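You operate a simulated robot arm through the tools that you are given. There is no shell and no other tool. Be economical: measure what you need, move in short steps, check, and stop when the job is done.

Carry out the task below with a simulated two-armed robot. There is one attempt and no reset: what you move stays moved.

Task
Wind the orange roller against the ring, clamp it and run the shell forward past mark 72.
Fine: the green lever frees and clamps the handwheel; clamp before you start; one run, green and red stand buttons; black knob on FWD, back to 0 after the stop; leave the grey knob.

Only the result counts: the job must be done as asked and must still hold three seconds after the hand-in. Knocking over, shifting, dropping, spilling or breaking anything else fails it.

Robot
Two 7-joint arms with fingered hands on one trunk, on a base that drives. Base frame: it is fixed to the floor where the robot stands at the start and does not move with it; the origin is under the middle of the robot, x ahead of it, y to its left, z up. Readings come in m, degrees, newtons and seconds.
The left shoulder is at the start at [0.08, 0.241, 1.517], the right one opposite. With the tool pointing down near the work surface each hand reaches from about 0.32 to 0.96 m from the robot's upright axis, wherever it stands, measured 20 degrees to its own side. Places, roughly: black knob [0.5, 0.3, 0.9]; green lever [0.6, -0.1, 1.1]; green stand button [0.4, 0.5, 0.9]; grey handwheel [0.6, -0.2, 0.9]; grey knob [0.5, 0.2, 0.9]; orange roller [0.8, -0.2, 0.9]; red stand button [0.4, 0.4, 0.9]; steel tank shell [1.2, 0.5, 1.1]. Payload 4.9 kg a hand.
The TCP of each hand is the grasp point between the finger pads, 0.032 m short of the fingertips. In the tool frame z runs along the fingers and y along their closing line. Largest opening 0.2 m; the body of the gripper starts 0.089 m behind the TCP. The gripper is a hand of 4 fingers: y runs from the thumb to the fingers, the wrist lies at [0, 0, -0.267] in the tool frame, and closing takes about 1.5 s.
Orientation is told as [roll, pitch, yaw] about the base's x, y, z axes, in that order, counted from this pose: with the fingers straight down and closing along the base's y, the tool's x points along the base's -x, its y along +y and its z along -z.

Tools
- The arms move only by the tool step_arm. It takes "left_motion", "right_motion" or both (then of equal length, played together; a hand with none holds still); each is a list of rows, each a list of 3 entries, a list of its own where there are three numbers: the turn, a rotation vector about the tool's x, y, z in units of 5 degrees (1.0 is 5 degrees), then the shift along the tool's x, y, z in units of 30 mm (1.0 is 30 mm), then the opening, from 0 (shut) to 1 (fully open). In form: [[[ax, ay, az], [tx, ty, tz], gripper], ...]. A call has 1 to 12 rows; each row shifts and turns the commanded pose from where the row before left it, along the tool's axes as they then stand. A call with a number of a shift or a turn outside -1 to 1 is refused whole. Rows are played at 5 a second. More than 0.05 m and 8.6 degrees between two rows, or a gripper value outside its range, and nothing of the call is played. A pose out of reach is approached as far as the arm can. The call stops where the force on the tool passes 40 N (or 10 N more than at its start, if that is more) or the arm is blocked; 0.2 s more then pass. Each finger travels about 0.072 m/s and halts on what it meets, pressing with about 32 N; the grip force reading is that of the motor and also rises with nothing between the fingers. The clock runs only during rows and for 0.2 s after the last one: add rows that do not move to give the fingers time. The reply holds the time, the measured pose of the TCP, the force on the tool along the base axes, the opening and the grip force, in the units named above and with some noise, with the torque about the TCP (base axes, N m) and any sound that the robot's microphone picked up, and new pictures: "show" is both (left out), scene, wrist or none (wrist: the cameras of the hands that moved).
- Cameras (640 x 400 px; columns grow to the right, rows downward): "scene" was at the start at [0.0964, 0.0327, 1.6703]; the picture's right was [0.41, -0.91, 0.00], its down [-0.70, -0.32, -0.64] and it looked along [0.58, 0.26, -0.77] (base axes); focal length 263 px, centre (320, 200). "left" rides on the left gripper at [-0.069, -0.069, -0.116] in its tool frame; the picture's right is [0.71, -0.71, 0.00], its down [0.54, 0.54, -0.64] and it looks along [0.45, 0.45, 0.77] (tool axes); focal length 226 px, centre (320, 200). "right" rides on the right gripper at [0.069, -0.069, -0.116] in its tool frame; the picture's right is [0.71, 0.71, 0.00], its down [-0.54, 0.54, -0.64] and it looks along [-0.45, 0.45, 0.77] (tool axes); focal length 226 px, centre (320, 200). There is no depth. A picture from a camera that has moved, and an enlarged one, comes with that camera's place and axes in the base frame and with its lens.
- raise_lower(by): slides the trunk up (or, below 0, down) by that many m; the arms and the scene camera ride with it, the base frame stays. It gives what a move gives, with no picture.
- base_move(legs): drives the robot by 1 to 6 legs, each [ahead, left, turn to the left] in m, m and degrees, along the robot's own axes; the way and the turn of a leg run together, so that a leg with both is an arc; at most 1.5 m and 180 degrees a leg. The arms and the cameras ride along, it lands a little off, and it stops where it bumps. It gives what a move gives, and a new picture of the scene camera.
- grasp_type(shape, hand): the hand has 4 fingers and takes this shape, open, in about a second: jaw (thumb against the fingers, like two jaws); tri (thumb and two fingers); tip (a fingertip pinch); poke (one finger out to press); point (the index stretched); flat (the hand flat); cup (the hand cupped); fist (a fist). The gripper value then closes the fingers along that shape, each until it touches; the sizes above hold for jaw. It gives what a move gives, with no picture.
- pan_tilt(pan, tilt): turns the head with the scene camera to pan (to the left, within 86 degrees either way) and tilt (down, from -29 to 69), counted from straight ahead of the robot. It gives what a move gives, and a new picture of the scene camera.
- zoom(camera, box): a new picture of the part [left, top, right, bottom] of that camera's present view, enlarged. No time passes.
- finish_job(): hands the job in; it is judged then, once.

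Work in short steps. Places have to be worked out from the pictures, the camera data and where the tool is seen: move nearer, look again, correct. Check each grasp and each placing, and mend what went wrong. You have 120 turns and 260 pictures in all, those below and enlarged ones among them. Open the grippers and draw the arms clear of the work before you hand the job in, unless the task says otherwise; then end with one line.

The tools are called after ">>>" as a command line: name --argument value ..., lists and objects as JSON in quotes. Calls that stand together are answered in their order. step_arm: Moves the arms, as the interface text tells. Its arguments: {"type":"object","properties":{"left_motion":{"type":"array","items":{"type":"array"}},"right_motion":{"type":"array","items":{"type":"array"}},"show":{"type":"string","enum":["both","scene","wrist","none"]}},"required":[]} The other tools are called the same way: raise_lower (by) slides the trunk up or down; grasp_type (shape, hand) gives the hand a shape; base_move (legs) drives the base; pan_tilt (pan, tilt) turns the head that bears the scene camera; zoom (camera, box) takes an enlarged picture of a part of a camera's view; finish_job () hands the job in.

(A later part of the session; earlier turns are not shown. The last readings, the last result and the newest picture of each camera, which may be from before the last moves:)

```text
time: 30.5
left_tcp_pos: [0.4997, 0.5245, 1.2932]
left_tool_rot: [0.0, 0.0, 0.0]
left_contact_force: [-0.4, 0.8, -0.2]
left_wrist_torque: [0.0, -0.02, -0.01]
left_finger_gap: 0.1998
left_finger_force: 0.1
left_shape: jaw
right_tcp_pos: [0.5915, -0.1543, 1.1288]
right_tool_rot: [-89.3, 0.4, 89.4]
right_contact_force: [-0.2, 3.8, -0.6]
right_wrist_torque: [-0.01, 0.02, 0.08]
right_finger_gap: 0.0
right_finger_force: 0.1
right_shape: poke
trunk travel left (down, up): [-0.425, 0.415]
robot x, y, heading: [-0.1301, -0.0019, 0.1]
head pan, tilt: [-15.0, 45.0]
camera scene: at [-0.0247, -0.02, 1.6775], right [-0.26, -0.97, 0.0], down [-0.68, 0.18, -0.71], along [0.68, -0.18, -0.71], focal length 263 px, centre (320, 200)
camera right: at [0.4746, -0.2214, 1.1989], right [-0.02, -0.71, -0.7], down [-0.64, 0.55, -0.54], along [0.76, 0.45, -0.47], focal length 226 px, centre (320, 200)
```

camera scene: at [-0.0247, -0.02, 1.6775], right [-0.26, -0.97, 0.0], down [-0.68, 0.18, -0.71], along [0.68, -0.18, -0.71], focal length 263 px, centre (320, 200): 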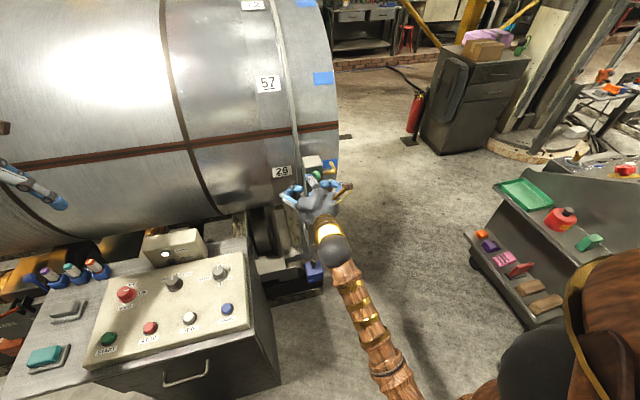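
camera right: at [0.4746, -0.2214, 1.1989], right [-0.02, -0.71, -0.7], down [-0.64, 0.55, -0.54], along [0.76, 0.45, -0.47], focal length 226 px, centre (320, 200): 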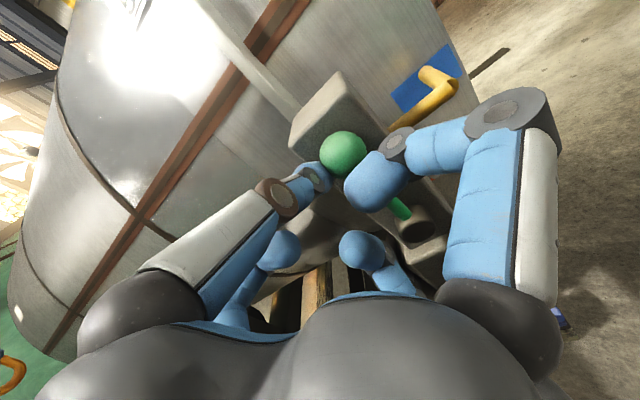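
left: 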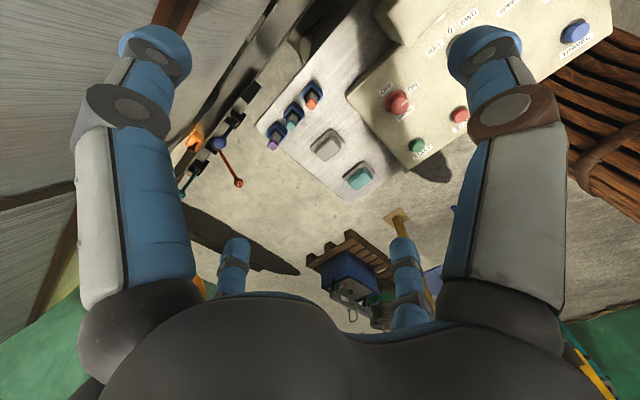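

The lever is about vertical and still moves freely; I keep following the arc to the right until it stops.

>>> step_arm --right_motion '[[[0, 0, 0], [0.4, 0, 0], 1], [[0, 0, 0], [0.4, 0.05, 0], 1], [[0, 0, 0], [0.4, 0.15, 0], 1], [[0, 0, 0], [0.35, 0.2, 0], 1], [[0, 0, 0], [0.35, 0.25, 0], 1]]'

```text
time: 31.1
left_tcp_pos: [0.4959, 0.5292, 1.2919]
left_tool_rot: [0.0, 0.0, 0.3]
left_contact_force: [-0.1, 0.1, 0.1]
left_wrist_torque: [0.04, -0.01, 0.0]
left_finger_gap: 0.2002
left_finger_force: 0.1
left_shape: jaw
right_tcp_pos: [0.5893, -0.1553, 1.1288]
right_tool_rot: [-89.4, 0.0, 90.8]
right_contact_force: [-1.6, 14.5, -0.7]
right_wrist_torque: [-0.05, -0.04, 0.38]
right_finger_gap: 0.0001
right_finger_force: 0.0
right_shape: poke
trunk travel left (down, up): [-0.425, 0.415]
robot x, y, heading: [-0.1308, 0.0041, 0.1]
head pan, tilt: [-15.0, 45.0]
stopped in row 2 (right hand): the force on the tool passed its limit at 45 N (the readings are from after the stop); the commanded pose is now the measured one
camera scene: at [-0.025, -0.0179, 1.6776], right [-0.26, -0.97, 0.0], down [-0.68, 0.18, -0.71], along [0.68, -0.18, -0.71], focal length 263 px, centre (320, 200)
camera right: at [0.4754, -0.2267, 1.1986], right [0.0, -0.71, -0.71], down [-0.66, 0.53, -0.54], along [0.75, 0.47, -0.46], focal length 226 px, centre (320, 200)
```

scene: 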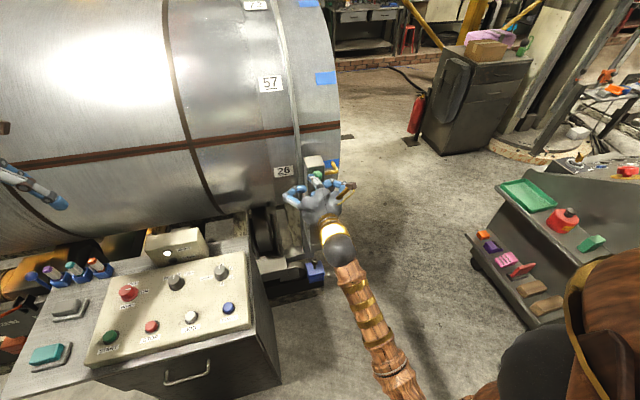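
right: 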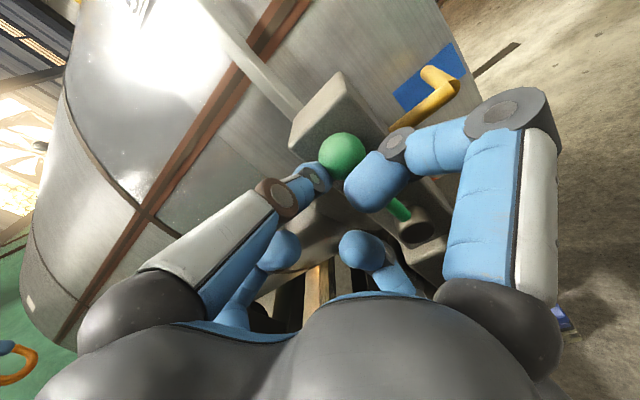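

The lever stops firmly at vertical. I pull back, reopen the jaw shape, and line up in front of the handwheel.

>>> step_arm --right_motion '[[[0, 0, 0], [-0.3, 0, 0], 1], [[0, 0, 0], [0, 0, -1], 1], [[0, 0, 0], [0, 0, -1], 1], [[0, 0, 0], [0, 0, -1], 1], [[0, 0, 0], [0, 0, -1], 1]]' --show "none"

>>> grasp_type --shape "jaw" --hand "right"

>>> step_arm --right_motion '[[[0, 0, 0], [0.4, 1, 0], 1], [[0, 0, 0], [0.4, 1, 0], 1], [[0, 0, 0], [0.2, 1, 0], 1], [[0, 0, 0], [0, 1, 0], 1], [[0, 0, 0], [0, 1, 0], 0.8], [[0, 0, 0], [0, 1, 0], 0.8], [[0, 0, 0], [0, 0.8, 0], 0.8]]'

```text
time: 32.3
left_tcp_pos: [0.4949, 0.5264, 1.2924]
left_tool_rot: [0.0, 0.0, 0.1]
left_contact_force: [0.4, -0.5, -0.2]
left_wrist_torque: [0.03, -0.01, -0.01]
left_finger_gap: 0.1999
left_finger_force: 0.1
left_shape: jaw
right_tcp_pos: [0.4688, -0.1544, 1.1307]
right_tool_rot: [-89.5, 0.0, 90.5]
right_contact_force: [0.9, 0.0, -0.1]
right_wrist_torque: [-0.04, -0.01, 0.0]
right_finger_gap: 0.0
right_finger_force: 0.0
right_shape: poke
trunk travel left (down, up): [-0.425, 0.415]
robot x, y, heading: [-0.1324, -0.0007, -0.1]
head pan, tilt: [-15.0, 45.0]
```

```text
time: 33.2
left_tcp_pos: [0.4981, 0.5278, 1.2916]
left_tool_rot: [-0.1, 0.0, 0.1]
left_contact_force: [0.1, 0.6, -0.3]
left_wrist_torque: [0.01, 0.02, -0.01]
left_finger_gap: 0.1994
left_finger_force: 0.0
left_shape: jaw
right_tcp_pos: [0.4705, -0.1539, 1.1309]
right_tool_rot: [-89.5, 0.1, 90.5]
right_contact_force: [-1.1, -0.4, -1.0]
right_wrist_torque: [-0.01, 0.01, -0.01]
right_finger_gap: 0.2001
right_finger_force: 0.1
right_shape: jaw
trunk travel left (down, up): [-0.425, 0.415]
robot x, y, heading: [-0.1298, -0.0018, 0.1]
head pan, tilt: [-15.0, 45.0]
```

```text
time: 34.8
left_tcp_pos: [0.4979, 0.5283, 1.2935]
left_tool_rot: [0.0, 0.1, 0.1]
left_contact_force: [0.8, -0.3, 0.7]
left_wrist_torque: [0.01, 0.02, -0.02]
left_finger_gap: 0.2
left_finger_force: 0.0
left_shape: jaw
right_tcp_pos: [0.4693, -0.1824, 0.9261]
right_tool_rot: [-89.4, 0.0, 90.5]
right_contact_force: [0.9, 0.2, 1.2]
right_wrist_torque: [0.06, 0.01, 0.02]
right_finger_gap: 0.1603
right_finger_force: 0.2
right_shape: jaw
trunk travel left (down, up): [-0.425, 0.415]
robot x, y, heading: [-0.1298, -0.0002, 0.1]
head pan, tilt: [-15.0, 45.0]
camera scene: at [-0.0243, -0.0197, 1.6775], right [-0.26, -0.97, 0.0], down [-0.68, 0.18, -0.71], along [0.68, -0.18, -0.71], focal length 263 px, centre (320, 200)
camera right: at [0.3543, -0.2531, 0.9952], right [0.0, -0.71, -0.71], down [-0.65, 0.54, -0.53], along [0.76, 0.46, -0.46], focal length 226 px, centre (320, 200)
```

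scene: 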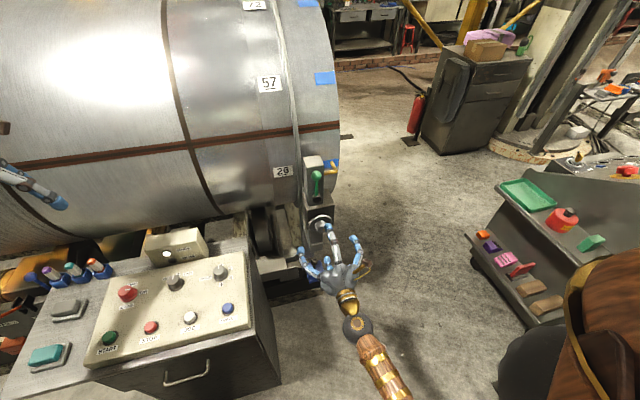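
right: 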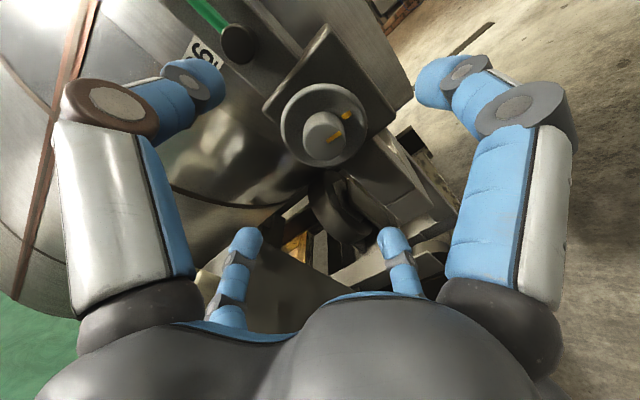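

The lever stays up; wheel axis measured at y≈-.186, z≈.923, radius ≈.047. I advance with open fingers around the rim.

>>> step_arm --right_motion '[[[0, 0, 0], [0.13, 0.1, 0.8], 0.75], [[0, 0, 0], [0, 0, 0.8], 0.75], [[0, 0, 0], [0, 0, 0.8], 0.75], [[0, 0, 0], [0, 0, 0.6], 0.75], [[0, 0, 0], [0, 0, 0.5], 0.75]]'

```text
time: 36.0
left_tcp_pos: [0.4987, 0.5274, 1.2922]
left_tool_rot: [0.0, 0.0, 0.1]
left_contact_force: [0.1, -0.1, 0.0]
left_wrist_torque: [-0.01, -0.01, 0.01]
left_finger_gap: 0.2
left_finger_force: 0.1
left_shape: jaw
right_tcp_pos: [0.5739, -0.1863, 0.9229]
right_tool_rot: [-89.5, 0.0, 90.6]
right_contact_force: [0.1, 0.3, -0.4]
right_wrist_torque: [0.0, -0.01, -0.03]
right_finger_gap: 0.1501
right_finger_force: 0.1
right_shape: jaw
trunk travel left (down, up): [-0.425, 0.415]
robot x, y, heading: [-0.131, 0.0019, -0.0]
head pan, tilt: [-15.0, 45.0]
camera scene: at [-0.0241, -0.0193, 1.6775], right [-0.26, -0.97, 0.0], down [-0.68, 0.18, -0.71], along [0.68, -0.18, -0.71], focal length 263 px, centre (320, 200)
camera right: at [0.4593, -0.2568, 0.9912], right [0.0, -0.71, -0.71], down [-0.65, 0.54, -0.54], along [0.76, 0.46, -0.46], focal length 226 px, centre (320, 200)
```

scene: 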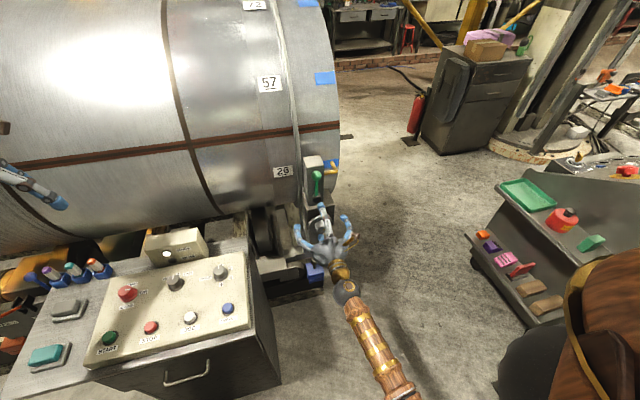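
right: 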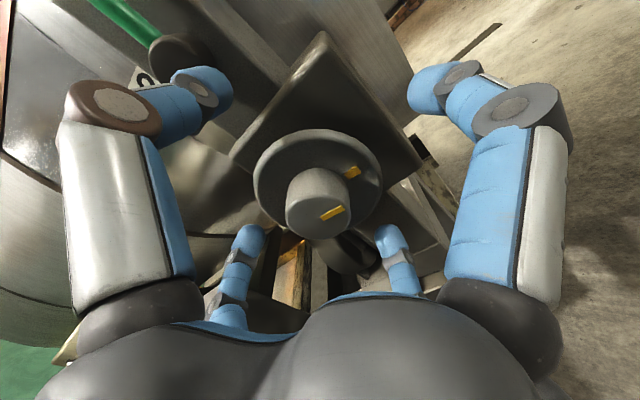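

Centred on the wheel. I close on the rim.

>>> step_arm --right_motion '[[[0, 0, 0], [0, 0, 0.1], 0.3], [[0, 0, 0], [0, 0, 0], 0.3], [[0, 0, 0], [0, 0, 0], 0.2], [[0, 0, 0], [0, 0, 0], 0.2], [[0, 0, 0], [0, 0, 0], 0.2]]'

```text
time: 37.2
left_tcp_pos: [0.4992, 0.5269, 1.2914]
left_tool_rot: [-0.1, 0.1, 0.1]
left_contact_force: [0.1, 0.0, -1.0]
left_wrist_torque: [-0.03, -0.01, -0.01]
left_finger_gap: 0.1999
left_finger_force: 0.0
left_shape: jaw
right_tcp_pos: [0.5791, -0.1858, 0.9212]
right_tool_rot: [-89.4, 0.0, 90.5]
right_contact_force: [20.8, 2.0, 1.9]
right_wrist_torque: [0.01, -0.33, 0.06]
right_finger_gap: 0.0816
right_finger_force: 32.1
right_shape: jaw
trunk travel left (down, up): [-0.425, 0.415]
robot x, y, heading: [-0.1283, -0.0003, -0.0]
head pan, tilt: [-15.0, 45.0]
camera scene: at [-0.0215, -0.0188, 1.6774], right [-0.26, -0.97, 0.0], down [-0.68, 0.18, -0.71], along [0.68, -0.18, -0.71], focal length 263 px, centre (320, 200)
camera right: at [0.4641, -0.2564, 0.9915], right [0.0, -0.71, -0.71], down [-0.65, 0.54, -0.54], along [0.76, 0.46, -0.46], focal length 226 px, centre (320, 200)
```

scene: 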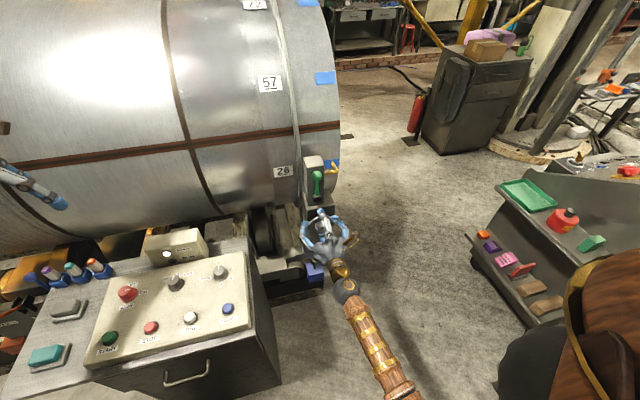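
right: 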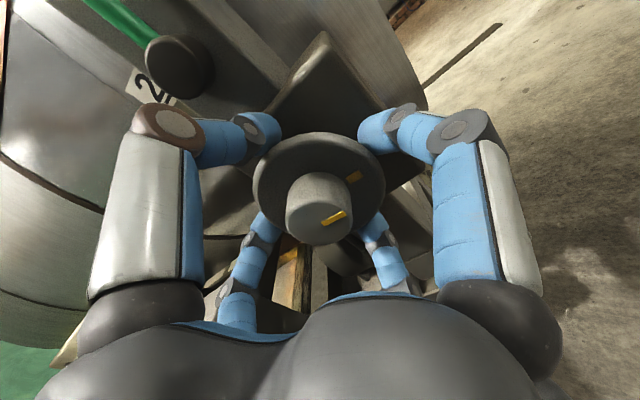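

Good grip at 32 N on the rim. I turn the wheel clockwise 30°.

>>> step_arm --right_motion '[[[0, 0, 1], [0, 0, 0], 0.2], [[0, 0, 1], [0, 0, 0], 0.2], [[0, 0, 1], [0, 0, 0], 0.2], [[0, 0, 1], [0, 0, 0], 0.2], [[0, 0, 1], [0, 0, 0], 0.2], [[0, 0, 1], [0, 0, 0], 0.2]]'

```text
time: 38.6
left_tcp_pos: [0.5008, 0.5265, 1.2898]
left_tool_rot: [0.1, 0.1, 0.1]
left_contact_force: [-0.3, 0.2, -0.6]
left_wrist_torque: [0.0, -0.01, -0.03]
left_finger_gap: 0.1999
left_finger_force: 0.0
left_shape: jaw
right_tcp_pos: [0.5787, -0.1867, 0.9215]
right_tool_rot: [-89.3, -30.1, 90.0]
right_contact_force: [28.8, 1.4, 0.7]
right_wrist_torque: [-0.05, -0.68, 0.01]
right_finger_gap: 0.0815
right_finger_force: 32.3
right_shape: jaw
trunk travel left (down, up): [-0.425, 0.415]
robot x, y, heading: [-0.1289, 0.0008, 0.2]
head pan, tilt: [-15.0, 45.0]
camera scene: at [-0.0207, -0.019, 1.6773], right [-0.26, -0.97, 0.0], down [-0.69, 0.18, -0.71], along [0.68, -0.18, -0.71], focal length 263 px, centre (320, 200)
camera right: at [0.4637, -0.282, 0.9463], right [-0.01, -0.26, -0.97], down [-0.65, 0.73, -0.19], along [0.76, 0.63, -0.18], focal length 226 px, centre (320, 200)
```

scene: 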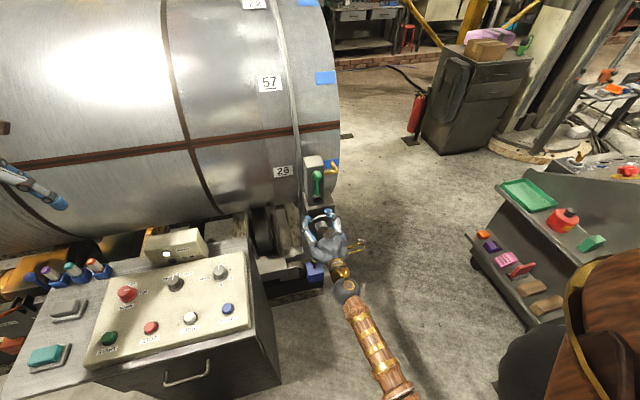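
right: 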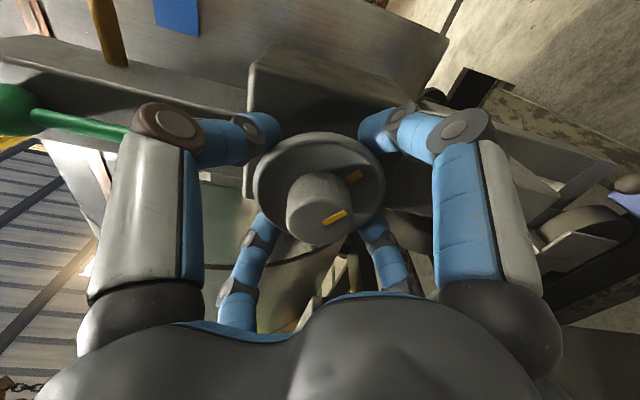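

The wheel turns freely with the hand (mark stays fixed in the wrist view). I continue clockwise another 60°.

>>> step_arm --right_motion '[[[0, 0, 1], [0, 0, 0], 0.2], [[0, 0, 1], [0, 0, 0], 0.2], [[0, 0, 1], [0, 0, 0], 0.2], [[0, 0, 1], [0, 0, 0], 0.2], [[0, 0, 1], [0, 0, 0], 0.2], [[0, 0, 1], [0, 0, 0], 0.2], [[0, 0, 1], [0, 0, 0], 0.2], [[0, 0, 1], [0, 0, 0], 0.2], [[0, 0, 1], [0, 0, 0], 0.2], [[0, 0, 1], [0, 0, 0], 0.2], [[0, 0, 1], [0, 0, 0], 0.2], [[0, 0, 1], [0, 0, 0], 0.2]]' --show "wrist"

```text
time: 41.2
left_tcp_pos: [0.5003, 0.5277, 1.2909]
left_tool_rot: [0.1, 0.2, 0.1]
left_contact_force: [0.0, -0.2, -0.7]
left_wrist_torque: [0.01, 0.0, 0.01]
left_finger_gap: 0.2002
left_finger_force: 0.1
left_shape: jaw
right_tcp_pos: [0.5793, -0.1862, 0.9205]
right_tool_rot: [-0.9, -89.2, 1.5]
right_contact_force: [28.9, 2.6, -6.1]
right_wrist_torque: [-0.5, -0.19, -0.28]
right_finger_gap: 0.0803
right_finger_force: 32.2
right_shape: jaw
trunk travel left (down, up): [-0.425, 0.415]
robot x, y, heading: [-0.1297, 0.0033, 0.1]
head pan, tilt: [-15.0, 45.0]
camera right: at [0.4625, -0.2564, 0.8522], right [-0.02, 0.71, -0.71], down [-0.64, 0.54, 0.55], along [0.77, 0.46, 0.44], focal length 226 px, centre (320, 200)
```

right: 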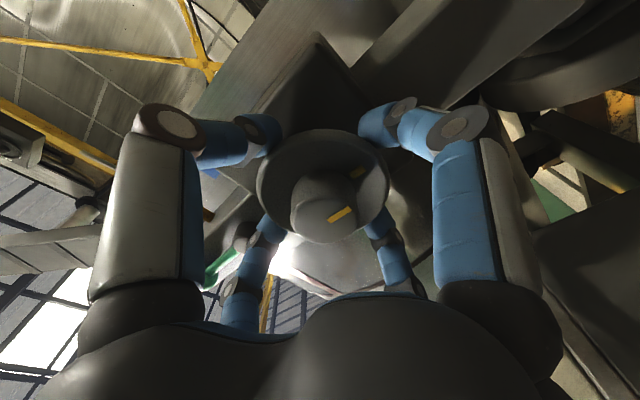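

Torque of −0.5 N·m has appeared. I turn 20° more to see whether it stalls.

>>> step_arm --right_motion '[[[0, 0, 1], [0, 0, 0], 0.2], [[0, 0, 1], [0, 0, 0], 0.2], [[0, 0, 1], [0, 0, 0], 0.2], [[0, 0, 1], [0, 0, 0], 0.2]]' --show "wrist"

```text
time: 42.2
left_tcp_pos: [0.5026, 0.5277, 1.2896]
left_tool_rot: [0.0, 0.3, 0.1]
left_contact_force: [-0.1, 1.4, 0.0]
left_wrist_torque: [0.0, -0.02, -0.01]
left_finger_gap: 0.2002
left_finger_force: 0.2
left_shape: jaw
right_tcp_pos: [0.5797, -0.1859, 0.9201]
right_tool_rot: [87.8, -70.0, -87.5]
right_contact_force: [38.2, 1.5, 0.7]
right_wrist_torque: [-1.26, -0.1, 0.08]
right_finger_gap: 0.079
right_finger_force: 32.0
right_shape: jaw
trunk travel left (down, up): [-0.425, 0.415]
robot x, y, heading: [-0.1305, -0.0017, 0.0]
head pan, tilt: [-15.0, 45.0]
camera right: at [0.4627, -0.2287, 0.8327], right [-0.01, 0.91, -0.42], down [-0.64, 0.32, 0.7], along [0.77, 0.28, 0.57], focal length 226 px, centre (320, 200)
```

right: 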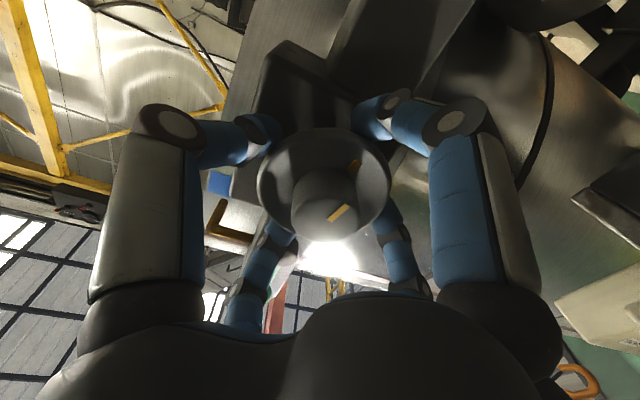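

Torque rose to −1.26 N·m: it has met something after ~100°. I open, back off, and will look at the roller from the right.

>>> step_arm --right_motion '[[[0, 0, 0], [0, 0, 0], 0.5], [[0, 0, 0], [0, 0, 0], 0.75], [[0, 0, 0], [0, 0, 0], 0.75], [[0, 0, 0], [0, 0, 0], 0.75], [[0, 0, 0], [0, 0, -1], 0.75], [[0, 0, 0], [0, 0, -1], 0.75], [[0, 0, 0], [0, 0, -1], 0.75], [[0, 0, 0], [0, 0, -1], 0.75]]' --show "wrist"

```text
time: 44.2
left_tcp_pos: [0.5116, 0.5225, 1.2902]
left_tool_rot: [0.5, 0.9, 0.5]
left_contact_force: [-1.5, 2.9, 0.3]
left_wrist_torque: [-0.3, -0.2, 0.01]
left_finger_gap: 0.2
left_finger_force: 0.0
left_shape: jaw
right_tcp_pos: [0.5243, -0.2133, 0.9823]
right_tool_rot: [109.4, -71.7, -107.6]
right_contact_force: [-9.8, -1.8, -2.4]
right_wrist_torque: [-0.44, 1.17, -0.11]
right_finger_gap: 0.1505
right_finger_force: 0.1
right_shape: jaw
trunk travel left (down, up): [-0.425, 0.415]
robot x, y, heading: [-0.1298, 0.0016, 0.3]
head pan, tilt: [-15.0, 45.0]
stopped in row 8 (right hand): the arm was blocked; the commanded pose is now the measured one
camera right: at [0.4191, -0.261, 0.8834], right [0.03, 0.89, -0.46], down [-0.72, 0.34, 0.61], along [0.7, 0.31, 0.65], focal length 226 px, centre (320, 200)
```

right: 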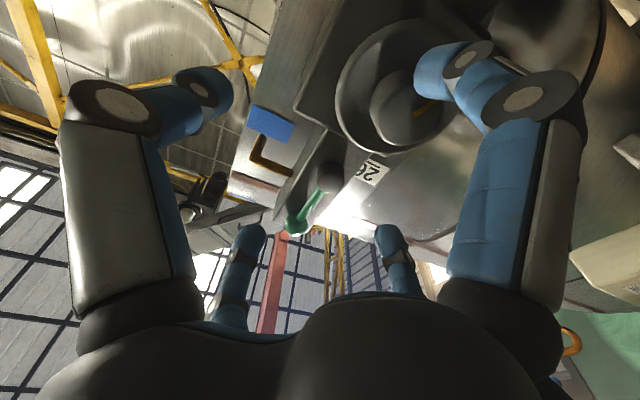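

The arm is blocked at its limits in this roll. I roll the hand back 60° in place.

>>> step_arm --right_motion '[[[0, 0, -1], [0, 0, 0], 0.75], [[0, 0, -1], [0, 0, 0], 0.75], [[0, 0, -1], [0, 0, 0], 0.75], [[0, 0, -1], [0, 0, 0], 0.75], [[0, 0, -1], [0, 0, 0], 0.75], [[0, 0, -1], [0, 0, 0], 0.75], [[0, 0, -1], [0, 0, 0], 0.75], [[0, 0, -1], [0, 0, 0], 0.75], [[0, 0, -1], [0, 0, 0], 0.75], [[0, 0, -1], [0, 0, 0], 0.75], [[0, 0, -1], [0, 0, 0], 0.75], [[0, 0, -1], [0, 0, 0], 0.75]]'

```text
time: 47.0
left_tcp_pos: [0.5048, 0.5109, 1.2982]
left_tool_rot: [0.9, 0.4, 0.2]
left_contact_force: [-1.0, 1.5, 1.0]
left_wrist_torque: [-0.07, -0.15, 0.01]
left_finger_gap: 0.1999
left_finger_force: 0.1
left_shape: jaw
right_tcp_pos: [0.5269, -0.2244, 0.9945]
right_tool_rot: [-100.9, -46.8, 99.0]
right_contact_force: [0.9, -0.3, 1.8]
right_wrist_torque: [0.01, 0.12, 0.2]
right_finger_gap: 0.1499
right_finger_force: 0.1
right_shape: jaw
trunk travel left (down, up): [-0.425, 0.415]
robot x, y, heading: [-0.1313, 0.0005, 0.3]
head pan, tilt: [-15.0, 45.0]
stopped in row 12 (right hand): the arm was blocked; the commanded pose is now the measured one
camera scene: at [-0.0129, -0.0445, 1.6783], right [-0.25, -0.97, -0.01], down [-0.69, 0.19, -0.7], along [0.68, -0.17, -0.72], focal length 263 px, centre (320, 200)
camera right: at [0.4141, -0.3234, 0.9745], right [0.13, 0.04, -0.99], down [-0.66, 0.75, -0.05], along [0.74, 0.66, 0.12], focal length 226 px, centre (320, 200)
```

scene: 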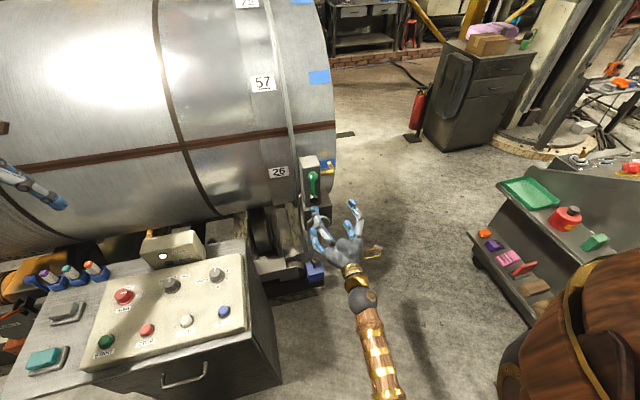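
right: 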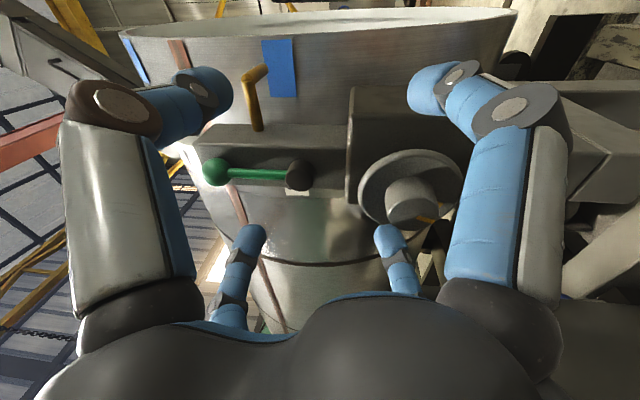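

Something blocks the arm; I look toward the elbow to see what it is.

>>> pan_tilt --pan -45 --tilt 62

```text
time: 47.9
left_tcp_pos: [0.5214, 0.5134, 1.2853]
left_tool_rot: [0.8, 1.3, 0.2]
left_contact_force: [0.7, 0.5, -1.3]
left_wrist_torque: [-0.02, 0.01, -0.01]
left_finger_gap: 0.1999
left_finger_force: 0.0
left_shape: jaw
right_tcp_pos: [0.5406, -0.2231, 0.9863]
right_tool_rot: [-100.2, -46.5, 98.5]
right_contact_force: [-2.7, 3.0, 2.2]
right_wrist_torque: [0.33, 0.11, 0.15]
right_finger_gap: 0.1501
right_finger_force: 0.0
right_shape: jaw
trunk travel left (down, up): [-0.425, 0.415]
robot x, y, heading: [-0.1304, 0.0023, 0.2]
head pan, tilt: [-45.0, 62.0]
camera scene: at [-0.0253, -0.0638, 1.6525], right [-0.7, -0.71, 0.01], down [-0.64, 0.63, -0.45], along [0.32, -0.32, -0.89], focal length 263 px, centre (320, 200)
```

scene: 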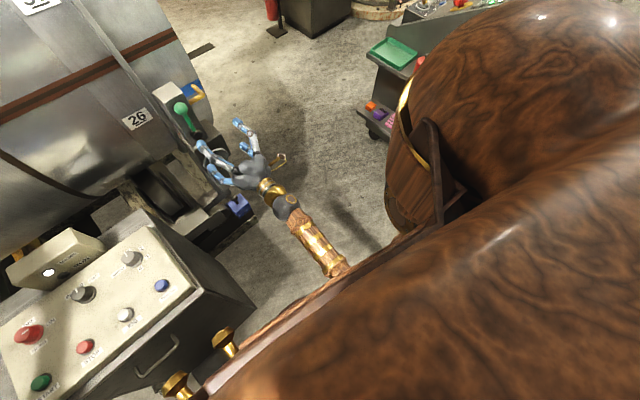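

The elbow is tucked against the torso. I drive back another 0.15 m to give the arm room.

>>> base_move --legs '[[-0.15, 0, 0]]'

```text
time: 49.3
left_tcp_pos: [0.3731, 0.5181, 1.284]
left_tool_rot: [0.5, 1.3, 0.3]
left_contact_force: [0.6, -0.4, 0.1]
left_wrist_torque: [-0.03, -0.02, 0.02]
left_finger_gap: 0.2001
left_finger_force: 0.1
left_shape: jaw
right_tcp_pos: [0.3938, -0.2184, 0.9875]
right_tool_rot: [-99.9, -46.4, 98.3]
right_contact_force: [-0.1, 0.5, -0.1]
right_wrist_torque: [0.0, 0.05, 0.02]
right_finger_gap: 0.1501
right_finger_force: 0.2
right_shape: jaw
trunk travel left (down, up): [-0.425, 0.415]
robot x, y, heading: [-0.2809, 0.0019, 0.3]
head pan, tilt: [-45.0, 62.0]
camera scene: at [-0.1722, -0.0581, 1.653], right [-0.7, -0.71, 0.01], down [-0.64, 0.63, -0.45], along [0.31, -0.32, -0.89], focal length 263 px, centre (320, 200)
```

scene: 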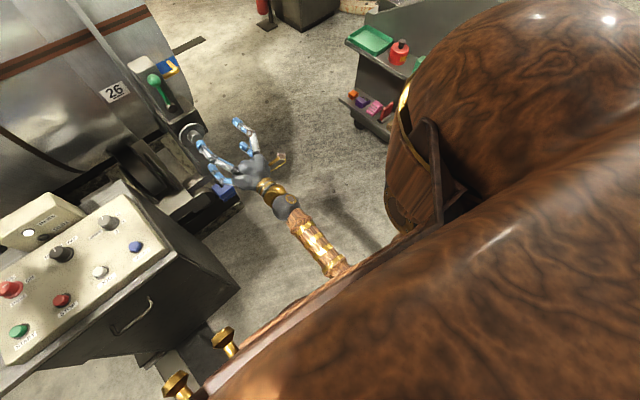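

Now the arm is free. I roll the hand back to thumb-up while moving forward.

>>> step_arm --right_motion '[[[0, 0, -1], [0, 0, 0], 0.75], [[0, 0, -1], [0, 0, 0], 0.75], [[0, 0, -1], [0, 0, 0.3], 0.75], [[0, 0, -1], [0, 0, 0.3], 0.75], [[0, 0, -1], [0, 0, 0.3], 0.75], [[0, 0, -1], [0, 0, 0.3], 0.75], [[0, 0, -1], [0, 0, 0.3], 0.75], [[0, 0, -1], [0, 0, 0.3], 0.75], [[0, 0, -1], [0, 0, 0], 0.75]]' --show "wrist"

```text
time: 51.3
left_tcp_pos: [0.3478, 0.5284, 1.2917]
left_tool_rot: [0.1, 0.0, 0.2]
left_contact_force: [-0.3, 0.0, -0.1]
left_wrist_torque: [-0.01, 0.0, 0.0]
left_finger_gap: 0.1999
left_finger_force: 0.0
left_shape: jaw
right_tcp_pos: [0.4271, -0.2099, 1.0107]
right_tool_rot: [-97.9, -1.1, 91.3]
right_contact_force: [-0.1, -0.4, -0.7]
right_wrist_torque: [0.04, 0.0, -0.05]
right_finger_gap: 0.1502
right_finger_force: 0.1
right_shape: jaw
trunk travel left (down, up): [-0.425, 0.415]
robot x, y, heading: [-0.281, 0.0013, 0.4]
head pan, tilt: [-45.0, 62.0]
camera right: at [0.3043, -0.2832, 1.0599], right [0.11, -0.69, -0.71], down [-0.57, 0.54, -0.62], along [0.81, 0.48, -0.33], focal length 226 px, centre (320, 200)
```

right: 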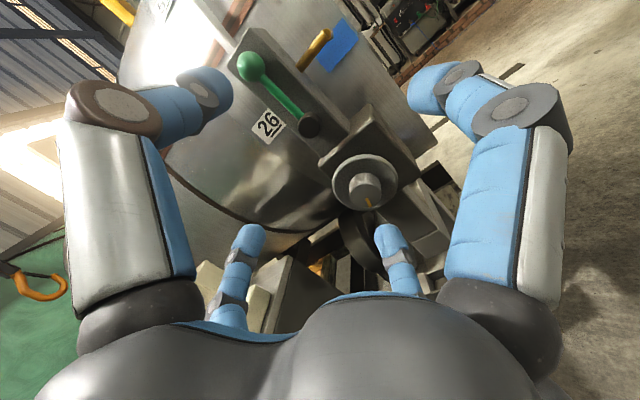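

Now I shift the hand right and forward to see the roller.

>>> step_arm --right_motion '[[[1, 0, 0], [1, 0, 0], 1], [[0.6, 0, 0], [1, 0, 0], 1], [[0, 0, 0], [1, 0, 0], 1], [[0, 0, 0], [1, 0, 0], 1], [[0, 0, 0], [1, 0, 0], 1], [[0, 0, 0], [1, 0, 0.5], 1], [[0, 0, 0], [1, 0, 1], 1], [[0, 0, 0], [1, 0, 1], 1], [[0, 0, 0], [0, 0, 1], 1], [[0, 0, 0], [0, 0, 1], 1], [[0, 0, 0], [0, 0, 1], 1]]' --show "wrist"

```text
time: 53.7
left_tcp_pos: [0.3487, 0.5274, 1.2921]
left_tool_rot: [0.0, 0.0, 0.2]
left_contact_force: [-0.1, -0.1, -0.1]
left_wrist_torque: [-0.01, 0.0, 0.02]
left_finger_gap: 0.1998
left_finger_force: 0.0
left_shape: jaw
right_tcp_pos: [0.5917, -0.4482, 1.0507]
right_tool_rot: [-106.1, -1.2, 91.4]
right_contact_force: [0.3, -0.4, -0.3]
right_wrist_torque: [-0.02, -0.03, -0.01]
right_finger_gap: 0.2
right_finger_force: 0.2
right_shape: jaw
trunk travel left (down, up): [-0.425, 0.415]
robot x, y, heading: [-0.2794, -0.0014, 0.5]
head pan, tilt: [-45.0, 62.0]
camera right: at [0.4627, -0.5211, 1.0823], right [0.21, -0.69, -0.69], down [-0.48, 0.55, -0.69], along [0.85, 0.48, -0.22], focal length 226 px, centre (320, 200)
```

right: 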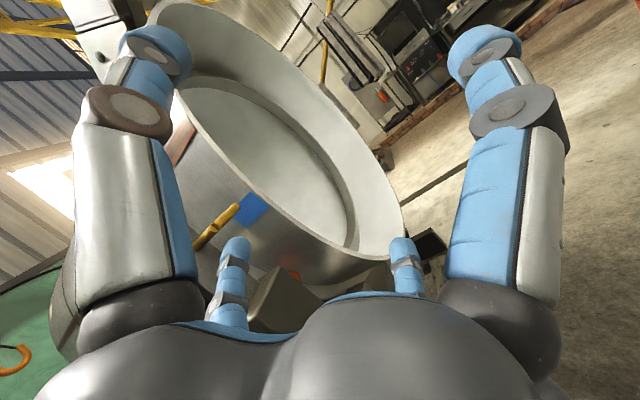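

I correct the pitch and yaw the hand 30° left to centre the roller in view.

>>> step_arm --right_motion '[[[-0.8, -1, 0], [0.2, 0, 0], 1], [[-0.8, -1, 0], [0.2, 0, 0], 1], [[-0.8, -1, 0], [0.2, 0, 0], 1], [[-0.8, -1, 0], [0.2, 0, 0], 1], [[0, -1, 0], [0.2, 0, 0], 1], [[0, -1, 0], [0, 0, 0], 1]]' --show "wrist"

>>> zoom --camera "right" --box '[200, 100, 440, 300]'

```text
time: 55.1
left_tcp_pos: [0.3472, 0.5282, 1.2919]
left_tool_rot: [-0.1, 0.0, 0.2]
left_contact_force: [-0.3, -0.4, 0.6]
left_wrist_torque: [0.0, 0.02, -0.03]
left_finger_gap: 0.1999
left_finger_force: 0.1
left_shape: jaw
right_tcp_pos: [0.5975, -0.4765, 1.0515]
right_tool_rot: [-89.7, 1.6, 121.0]
right_contact_force: [0.5, -0.2, -0.1]
right_wrist_torque: [-0.01, -0.02, 0.01]
right_finger_gap: 0.1998
right_finger_force: 0.1
right_shape: jaw
trunk travel left (down, up): [-0.425, 0.415]
robot x, y, heading: [-0.2791, 0.0019, 0.4]
head pan, tilt: [-45.0, 62.0]
camera right: at [0.5325, -0.5941, 1.1222], right [0.37, -0.62, -0.69], down [-0.83, 0.12, -0.55], along [0.42, 0.77, -0.47], focal length 226 px, centre (320, 200)
```

right: 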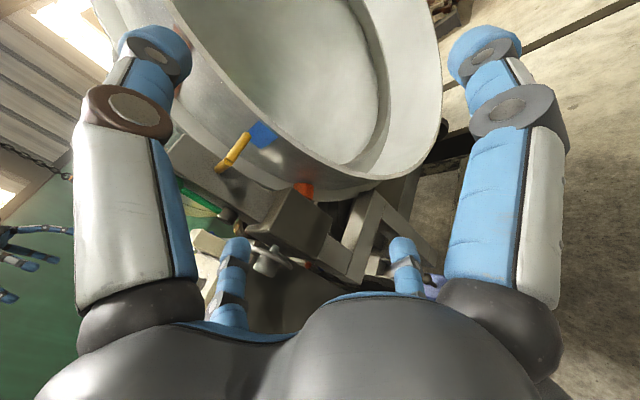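

```text
2.00 times, centred on (320, 200) of right
camera zoom: at [0.5325, -0.5941, 1.1222], right [0.37, -0.62, -0.69], down [-0.83, 0.12, -0.55], along [0.42, 0.77, -0.47], focal length 452 px, centre (320, 200)
```

zoom: 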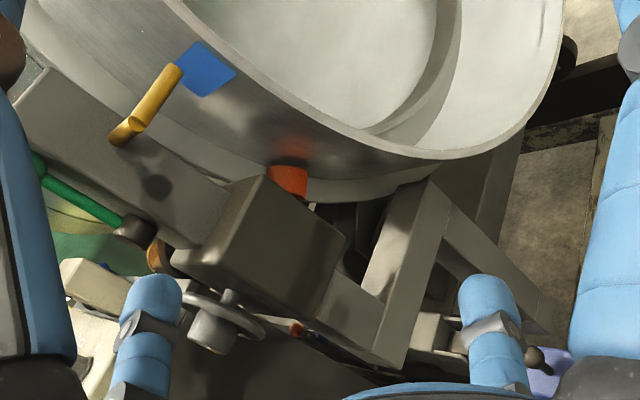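

>>> zoom --camera "right" --box '[265, 155, 345, 215]'

```text
6.67 times, centred on (305, 185) of right
camera zoom: at [0.5325, -0.5941, 1.1222], right [0.37, -0.62, -0.69], down [-0.83, 0.12, -0.55], along [0.42, 0.77, -0.47], focal length 1507 px, centre (420, 300)
```

zoom: 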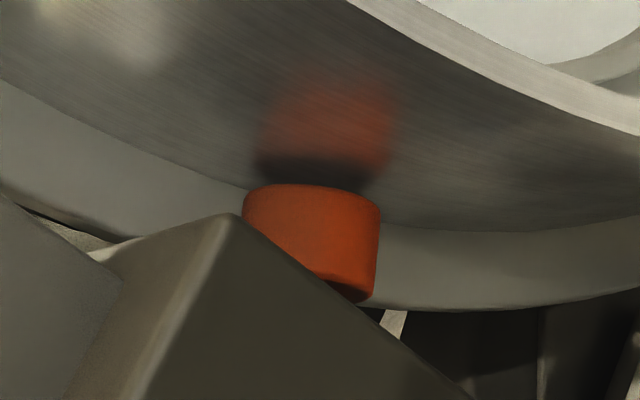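

The roller sits over the ring's side face but the gap isn't visible from here. I go for a top-down look: raise, yaw back, then pitch down 45°.

>>> step_arm --right_motion '[[[0, 1, 0], [0, -1, 0], 0.5], [[0, 1, 0], [0, -1, 0], 0.5], [[0, 1, 0], [0, -1, 0], 0.5], [[0, 1, 0], [0, -1, 0], 0.5], [[0, 1, 0], [0, -1, 0], 0.5], [[0, 1, 0], [0, -1, 0], 0.5], [[-1, 0, 0], [0, -1, 0], 0.5], [[-1, 0, 0], [0, -1, 0], 0.5], [[-1, 0, 0], [0, -1, 0], 0.5], [[-1, 0, 0], [0, 0, 0], 0.5], [[-1, 0, 0], [0, 0, 0], 0.5], [[-1, 0, 0], [0, 0, 0], 0.5]]' --show "none"

>>> step_arm --right_motion '[[[-1, 0, 0], [-1, 0, 0], 0.5], [[-1, 0, 0], [-1, 0, 0], 0.5], [[-1, 0, 0], [-1, 0, 0], 0.5], [[0, 0, 0], [-1, 0, 0], 0.5], [[0, 0, 0], [-1, 0, 0], 0.5], [[0, 0, 0], [-1, 0, 0], 0.5], [[0, 0, 0], [-1, 0, 0], 0.5]]' --show "wrist"

```text
time: 57.7
left_tcp_pos: [0.348, 0.5292, 1.2932]
left_tool_rot: [-0.1, 0.0, 0.2]
left_contact_force: [0.8, -0.3, 0.2]
left_wrist_torque: [-0.02, -0.01, 0.02]
left_finger_gap: 0.1999
left_finger_force: 0.0
left_shape: jaw
right_tcp_pos: [0.6035, -0.4683, 1.3212]
right_tool_rot: [-60.3, 1.6, 91.0]
right_contact_force: [-0.1, 0.6, -0.9]
right_wrist_torque: [0.01, -0.06, 0.05]
right_finger_gap: 0.1003
right_finger_force: 0.1
right_shape: jaw
trunk travel left (down, up): [-0.425, 0.415]
robot x, y, heading: [-0.2827, 0.0018, 0.1]
head pan, tilt: [-45.0, 62.0]
```

```text
time: 59.3
left_tcp_pos: [0.348, 0.529, 1.292]
left_tool_rot: [-0.2, 0.0, 0.2]
left_contact_force: [0.3, 0.1, 0.4]
left_wrist_torque: [-0.04, 0.02, 0.04]
left_finger_gap: 0.1998
left_finger_force: 0.0
left_shape: jaw
right_tcp_pos: [0.5992, -0.2587, 1.3165]
right_tool_rot: [-45.4, 1.5, 91.0]
right_contact_force: [-0.1, 0.1, -0.9]
right_wrist_torque: [-0.04, 0.03, -0.01]
right_finger_gap: 0.1003
right_finger_force: 0.1
right_shape: jaw
trunk travel left (down, up): [-0.425, 0.415]
robot x, y, heading: [-0.2825, 0.0006, 0.3]
head pan, tilt: [-45.0, 62.0]
camera right: at [0.5651, -0.3238, 1.4474], right [-0.48, -0.73, -0.48], down [-0.85, 0.53, 0.05], along [0.22, 0.43, -0.87], focal length 226 px, centre (320, 200)
```

right: 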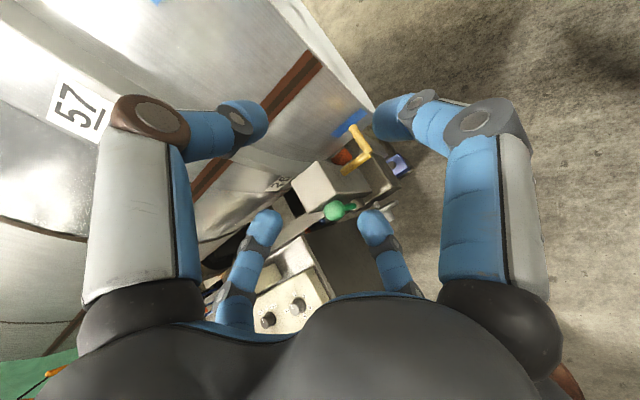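

>>> zoom --camera "right" --box '[280, 100, 420, 220]'

```text
3.33 times, centred on (350, 160) of right
camera zoom: at [0.5651, -0.3238, 1.4474], right [-0.48, -0.73, -0.48], down [-0.85, 0.53, 0.05], along [0.22, 0.43, -0.87], focal length 754 px, centre (220, 333)
```

zoom: 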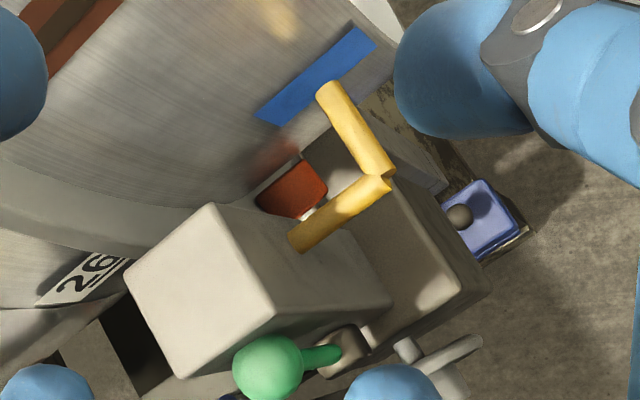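

>>> zoom --camera "right" --box '[318, 128, 358, 158]'

```text
13.33 times, centred on (338, 143) of right
camera zoom: at [0.5651, -0.3238, 1.4474], right [-0.48, -0.73, -0.48], down [-0.85, 0.53, 0.05], along [0.22, 0.43, -0.87], focal length 3014 px, centre (80, 960)
```

zoom: 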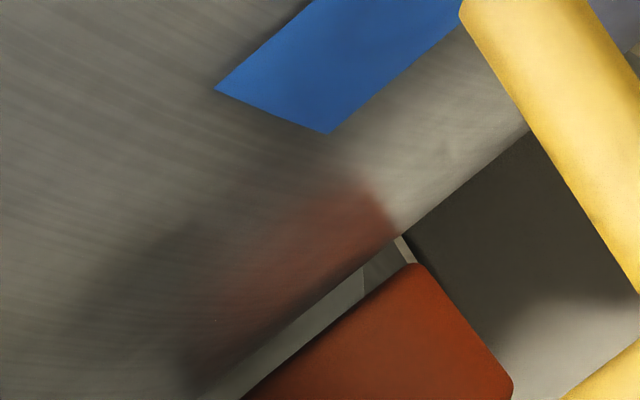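

I move 50 mm toward the shell to see past the post corner.

>>> step_arm --right_motion '[[[0, 0, 0], [-0.3, -0.6, 0.6], 0.5], [[0, 0, 0], [-0.3, -0.6, 0.6], 0.5], [[0, 0, 0], [0, 0, 0], 0.5]]' --show "none"

>>> zoom --camera "right" --box '[270, 110, 410, 230]'

```text
time: 60.1
left_tcp_pos: [0.3462, 0.5288, 1.2932]
left_tool_rot: [-0.1, 0.0, 0.2]
left_contact_force: [0.0, 0.1, -0.3]
left_wrist_torque: [0.03, 0.01, 0.01]
left_finger_gap: 0.1998
left_finger_force: 0.0
left_shape: jaw
right_tcp_pos: [0.6486, -0.2403, 1.3149]
right_tool_rot: [-45.5, 1.5, 91.0]
right_contact_force: [0.2, 1.0, 0.1]
right_wrist_torque: [0.01, 0.02, 0.03]
right_finger_gap: 0.0999
right_finger_force: 0.0
right_shape: jaw
trunk travel left (down, up): [-0.425, 0.415]
robot x, y, heading: [-0.2798, 0.003, 0.3]
head pan, tilt: [-45.0, 62.0]
```

```text
3.33 times, centred on (340, 170) of right
camera zoom: at [0.6152, -0.3069, 1.4473], right [-0.48, -0.73, -0.48], down [-0.85, 0.53, 0.05], along [0.22, 0.44, -0.87], focal length 754 px, centre (253, 300)
```

zoom: 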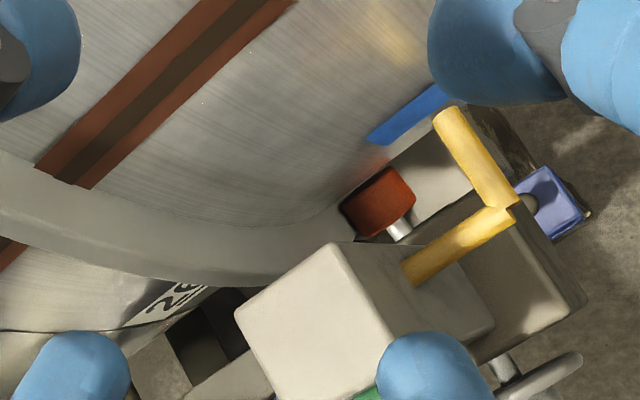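

>>> zoom --camera "right" --box '[325, 135, 365, 165]'

```text
13.33 times, centred on (345, 150) of right
camera zoom: at [0.6152, -0.3069, 1.4473], right [-0.48, -0.73, -0.48], down [-0.85, 0.53, 0.05], along [0.22, 0.44, -0.87], focal length 3014 px, centre (-13, 867)
```

zoom: 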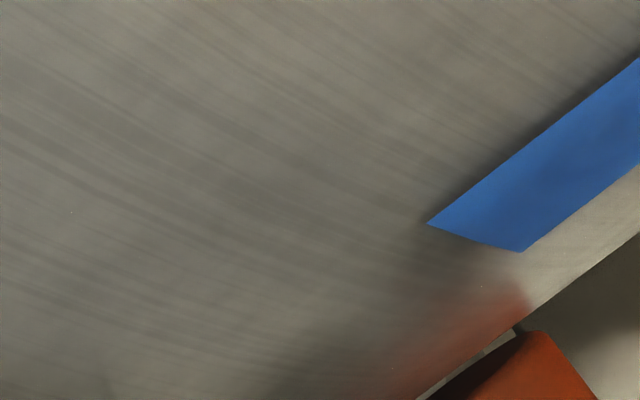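

>>> zoom --camera "right" --box '[330, 150, 370, 185]'

```text
11.43 times, centred on (350, 168) of right
camera zoom: at [0.6152, -0.3069, 1.4473], right [-0.48, -0.73, -0.48], down [-0.85, 0.53, 0.05], along [0.22, 0.44, -0.87], focal length 2584 px, centre (-23, 571)
```

zoom: 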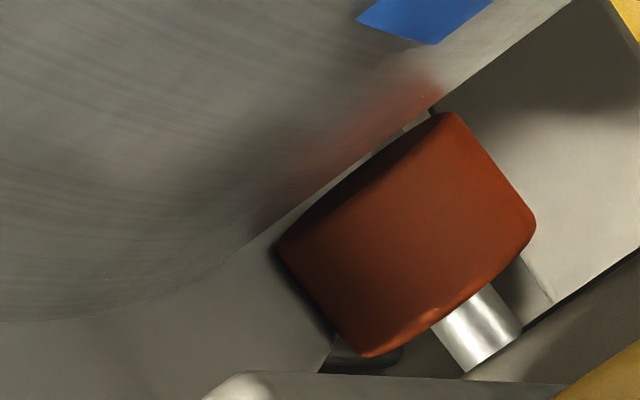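

The roller now rests flush on the ring's face with a contact shadow, so clockwise was right. Next I retreat, level the hand and take the poke shape to swing the lever back (clamp).

>>> step_arm --right_motion '[[[0, 0, 0], [0, 1, -1], 0.5], [[0, 0, 0], [0, 1, -1], 0.5], [[0, 0, 0], [0, 1, -1], 0.5], [[0, 0, 0], [0, 1, -1], 0.5], [[1, 0, 0], [0, 0, 0], 0.5], [[1, 0, 0], [0, 0, 0], 0.5], [[1, 0, 0], [0, 0, 0], 0.5], [[1, 0, 0], [0, 0, 0], 0.5], [[1, 0, 0], [0, 0, 0], 0.5], [[1, 0, 0], [0, 0, 0], 0.5], [[1, 0, 0], [0, 0, 0], 0.5], [[1, 0, 0], [0, 0, 0], 0.5]]' --show "none"

>>> grasp_type --shape "poke" --hand "right"

>>> step_arm --right_motion '[[[1, 0, 0], [0, 1, 0], 1], [[0, 0, 0], [0, 1, 0], 1], [[0, 0, 0], [0, 1, 0], 1], [[0, 0, 0], [0, 1, 0], 1], [[0, 0, 0], [0, 1, 0], 1], [[0, 0, 0], [0, 0.5, 0], 1]]'

```text
time: 62.7
left_tcp_pos: [0.3456, 0.5272, 1.292]
left_tool_rot: [-0.1, -0.1, 0.1]
left_contact_force: [0.3, 1.2, 0.7]
left_wrist_torque: [-0.01, 0.03, 0.0]
left_finger_gap: 0.1998
left_finger_force: 0.1
left_shape: jaw
right_tcp_pos: [0.4814, -0.2306, 1.3265]
right_tool_rot: [-73.0, 1.5, 91.6]
right_contact_force: [0.3, -0.6, 0.6]
right_wrist_torque: [0.0, 0.0, 0.0]
right_finger_gap: 0.1003
right_finger_force: 0.1
right_shape: jaw
right hand out of reach, approached as far as the arm can: row 10, 11, 12
trunk travel left (down, up): [-0.425, 0.415]
robot x, y, heading: [-0.2783, -0.0025, 0.4]
head pan, tilt: [-45.0, 62.0]
```

```text
time: 63.6
left_tcp_pos: [0.3464, 0.5276, 1.2913]
left_tool_rot: [0.0, 0.0, 0.2]
left_contact_force: [0.5, 0.4, -0.2]
left_wrist_torque: [0.04, 0.03, -0.02]
left_finger_gap: 0.2001
left_finger_force: 0.2
left_shape: jaw
right_tcp_pos: [0.4818, -0.2313, 1.3248]
right_tool_rot: [-73.0, 1.6, 91.6]
right_contact_force: [0.8, -0.5, -1.1]
right_wrist_torque: [0.0, 0.02, -0.01]
right_finger_gap: 0.0
right_finger_force: 0.0
right_shape: poke
trunk travel left (down, up): [-0.425, 0.415]
robot x, y, heading: [-0.2797, -0.0017, 0.2]
head pan, tilt: [-45.0, 62.0]
```

```text
time: 65.0
left_tcp_pos: [0.3463, 0.529, 1.2915]
left_tool_rot: [-0.1, 0.0, 0.2]
left_contact_force: [0.0, -0.3, -0.7]
left_wrist_torque: [0.01, 0.01, 0.01]
left_finger_gap: 0.1998
left_finger_force: 0.1
left_shape: jaw
right_tcp_pos: [0.4785, -0.2325, 1.3163]
right_tool_rot: [-72.9, 1.6, 91.6]
right_contact_force: [-0.3, -1.2, -0.4]
right_wrist_torque: [-0.01, 0.0, 0.05]
right_finger_gap: 0.0
right_finger_force: 0.1
right_shape: poke
right hand out of reach, approached as far as the arm can: row 1, 2, 3, 4, 5, 6
trunk travel left (down, up): [-0.425, 0.415]
robot x, y, heading: [-0.277, 0.001, 0.1]
head pan, tilt: [-45.0, 62.0]
camera scene: at [-0.2068, -0.044, 1.6558], right [-0.7, -0.71, 0.0], down [-0.63, 0.62, -0.47], along [0.33, -0.33, -0.88], focal length 263 px, centre (320, 200)
camera right: at [0.3897, -0.3011, 1.417], right [-0.19, -0.73, -0.66], down [-0.79, 0.51, -0.34], along [0.59, 0.45, -0.67], focal length 226 px, centre (320, 200)
```

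scene: 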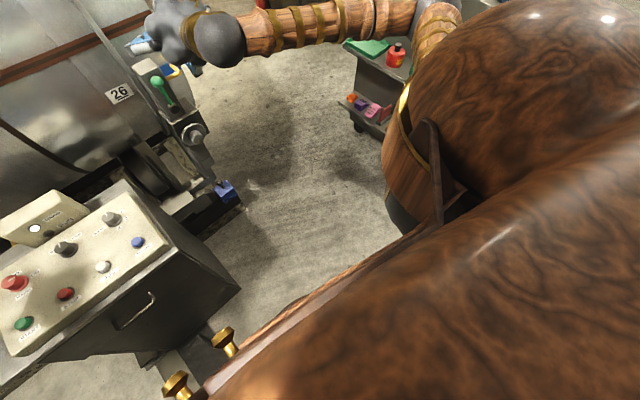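
right: 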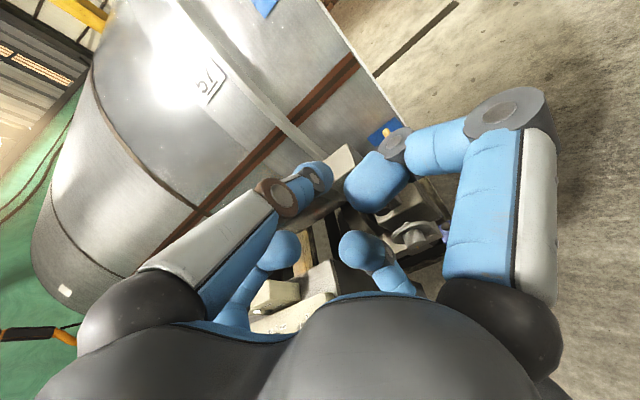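

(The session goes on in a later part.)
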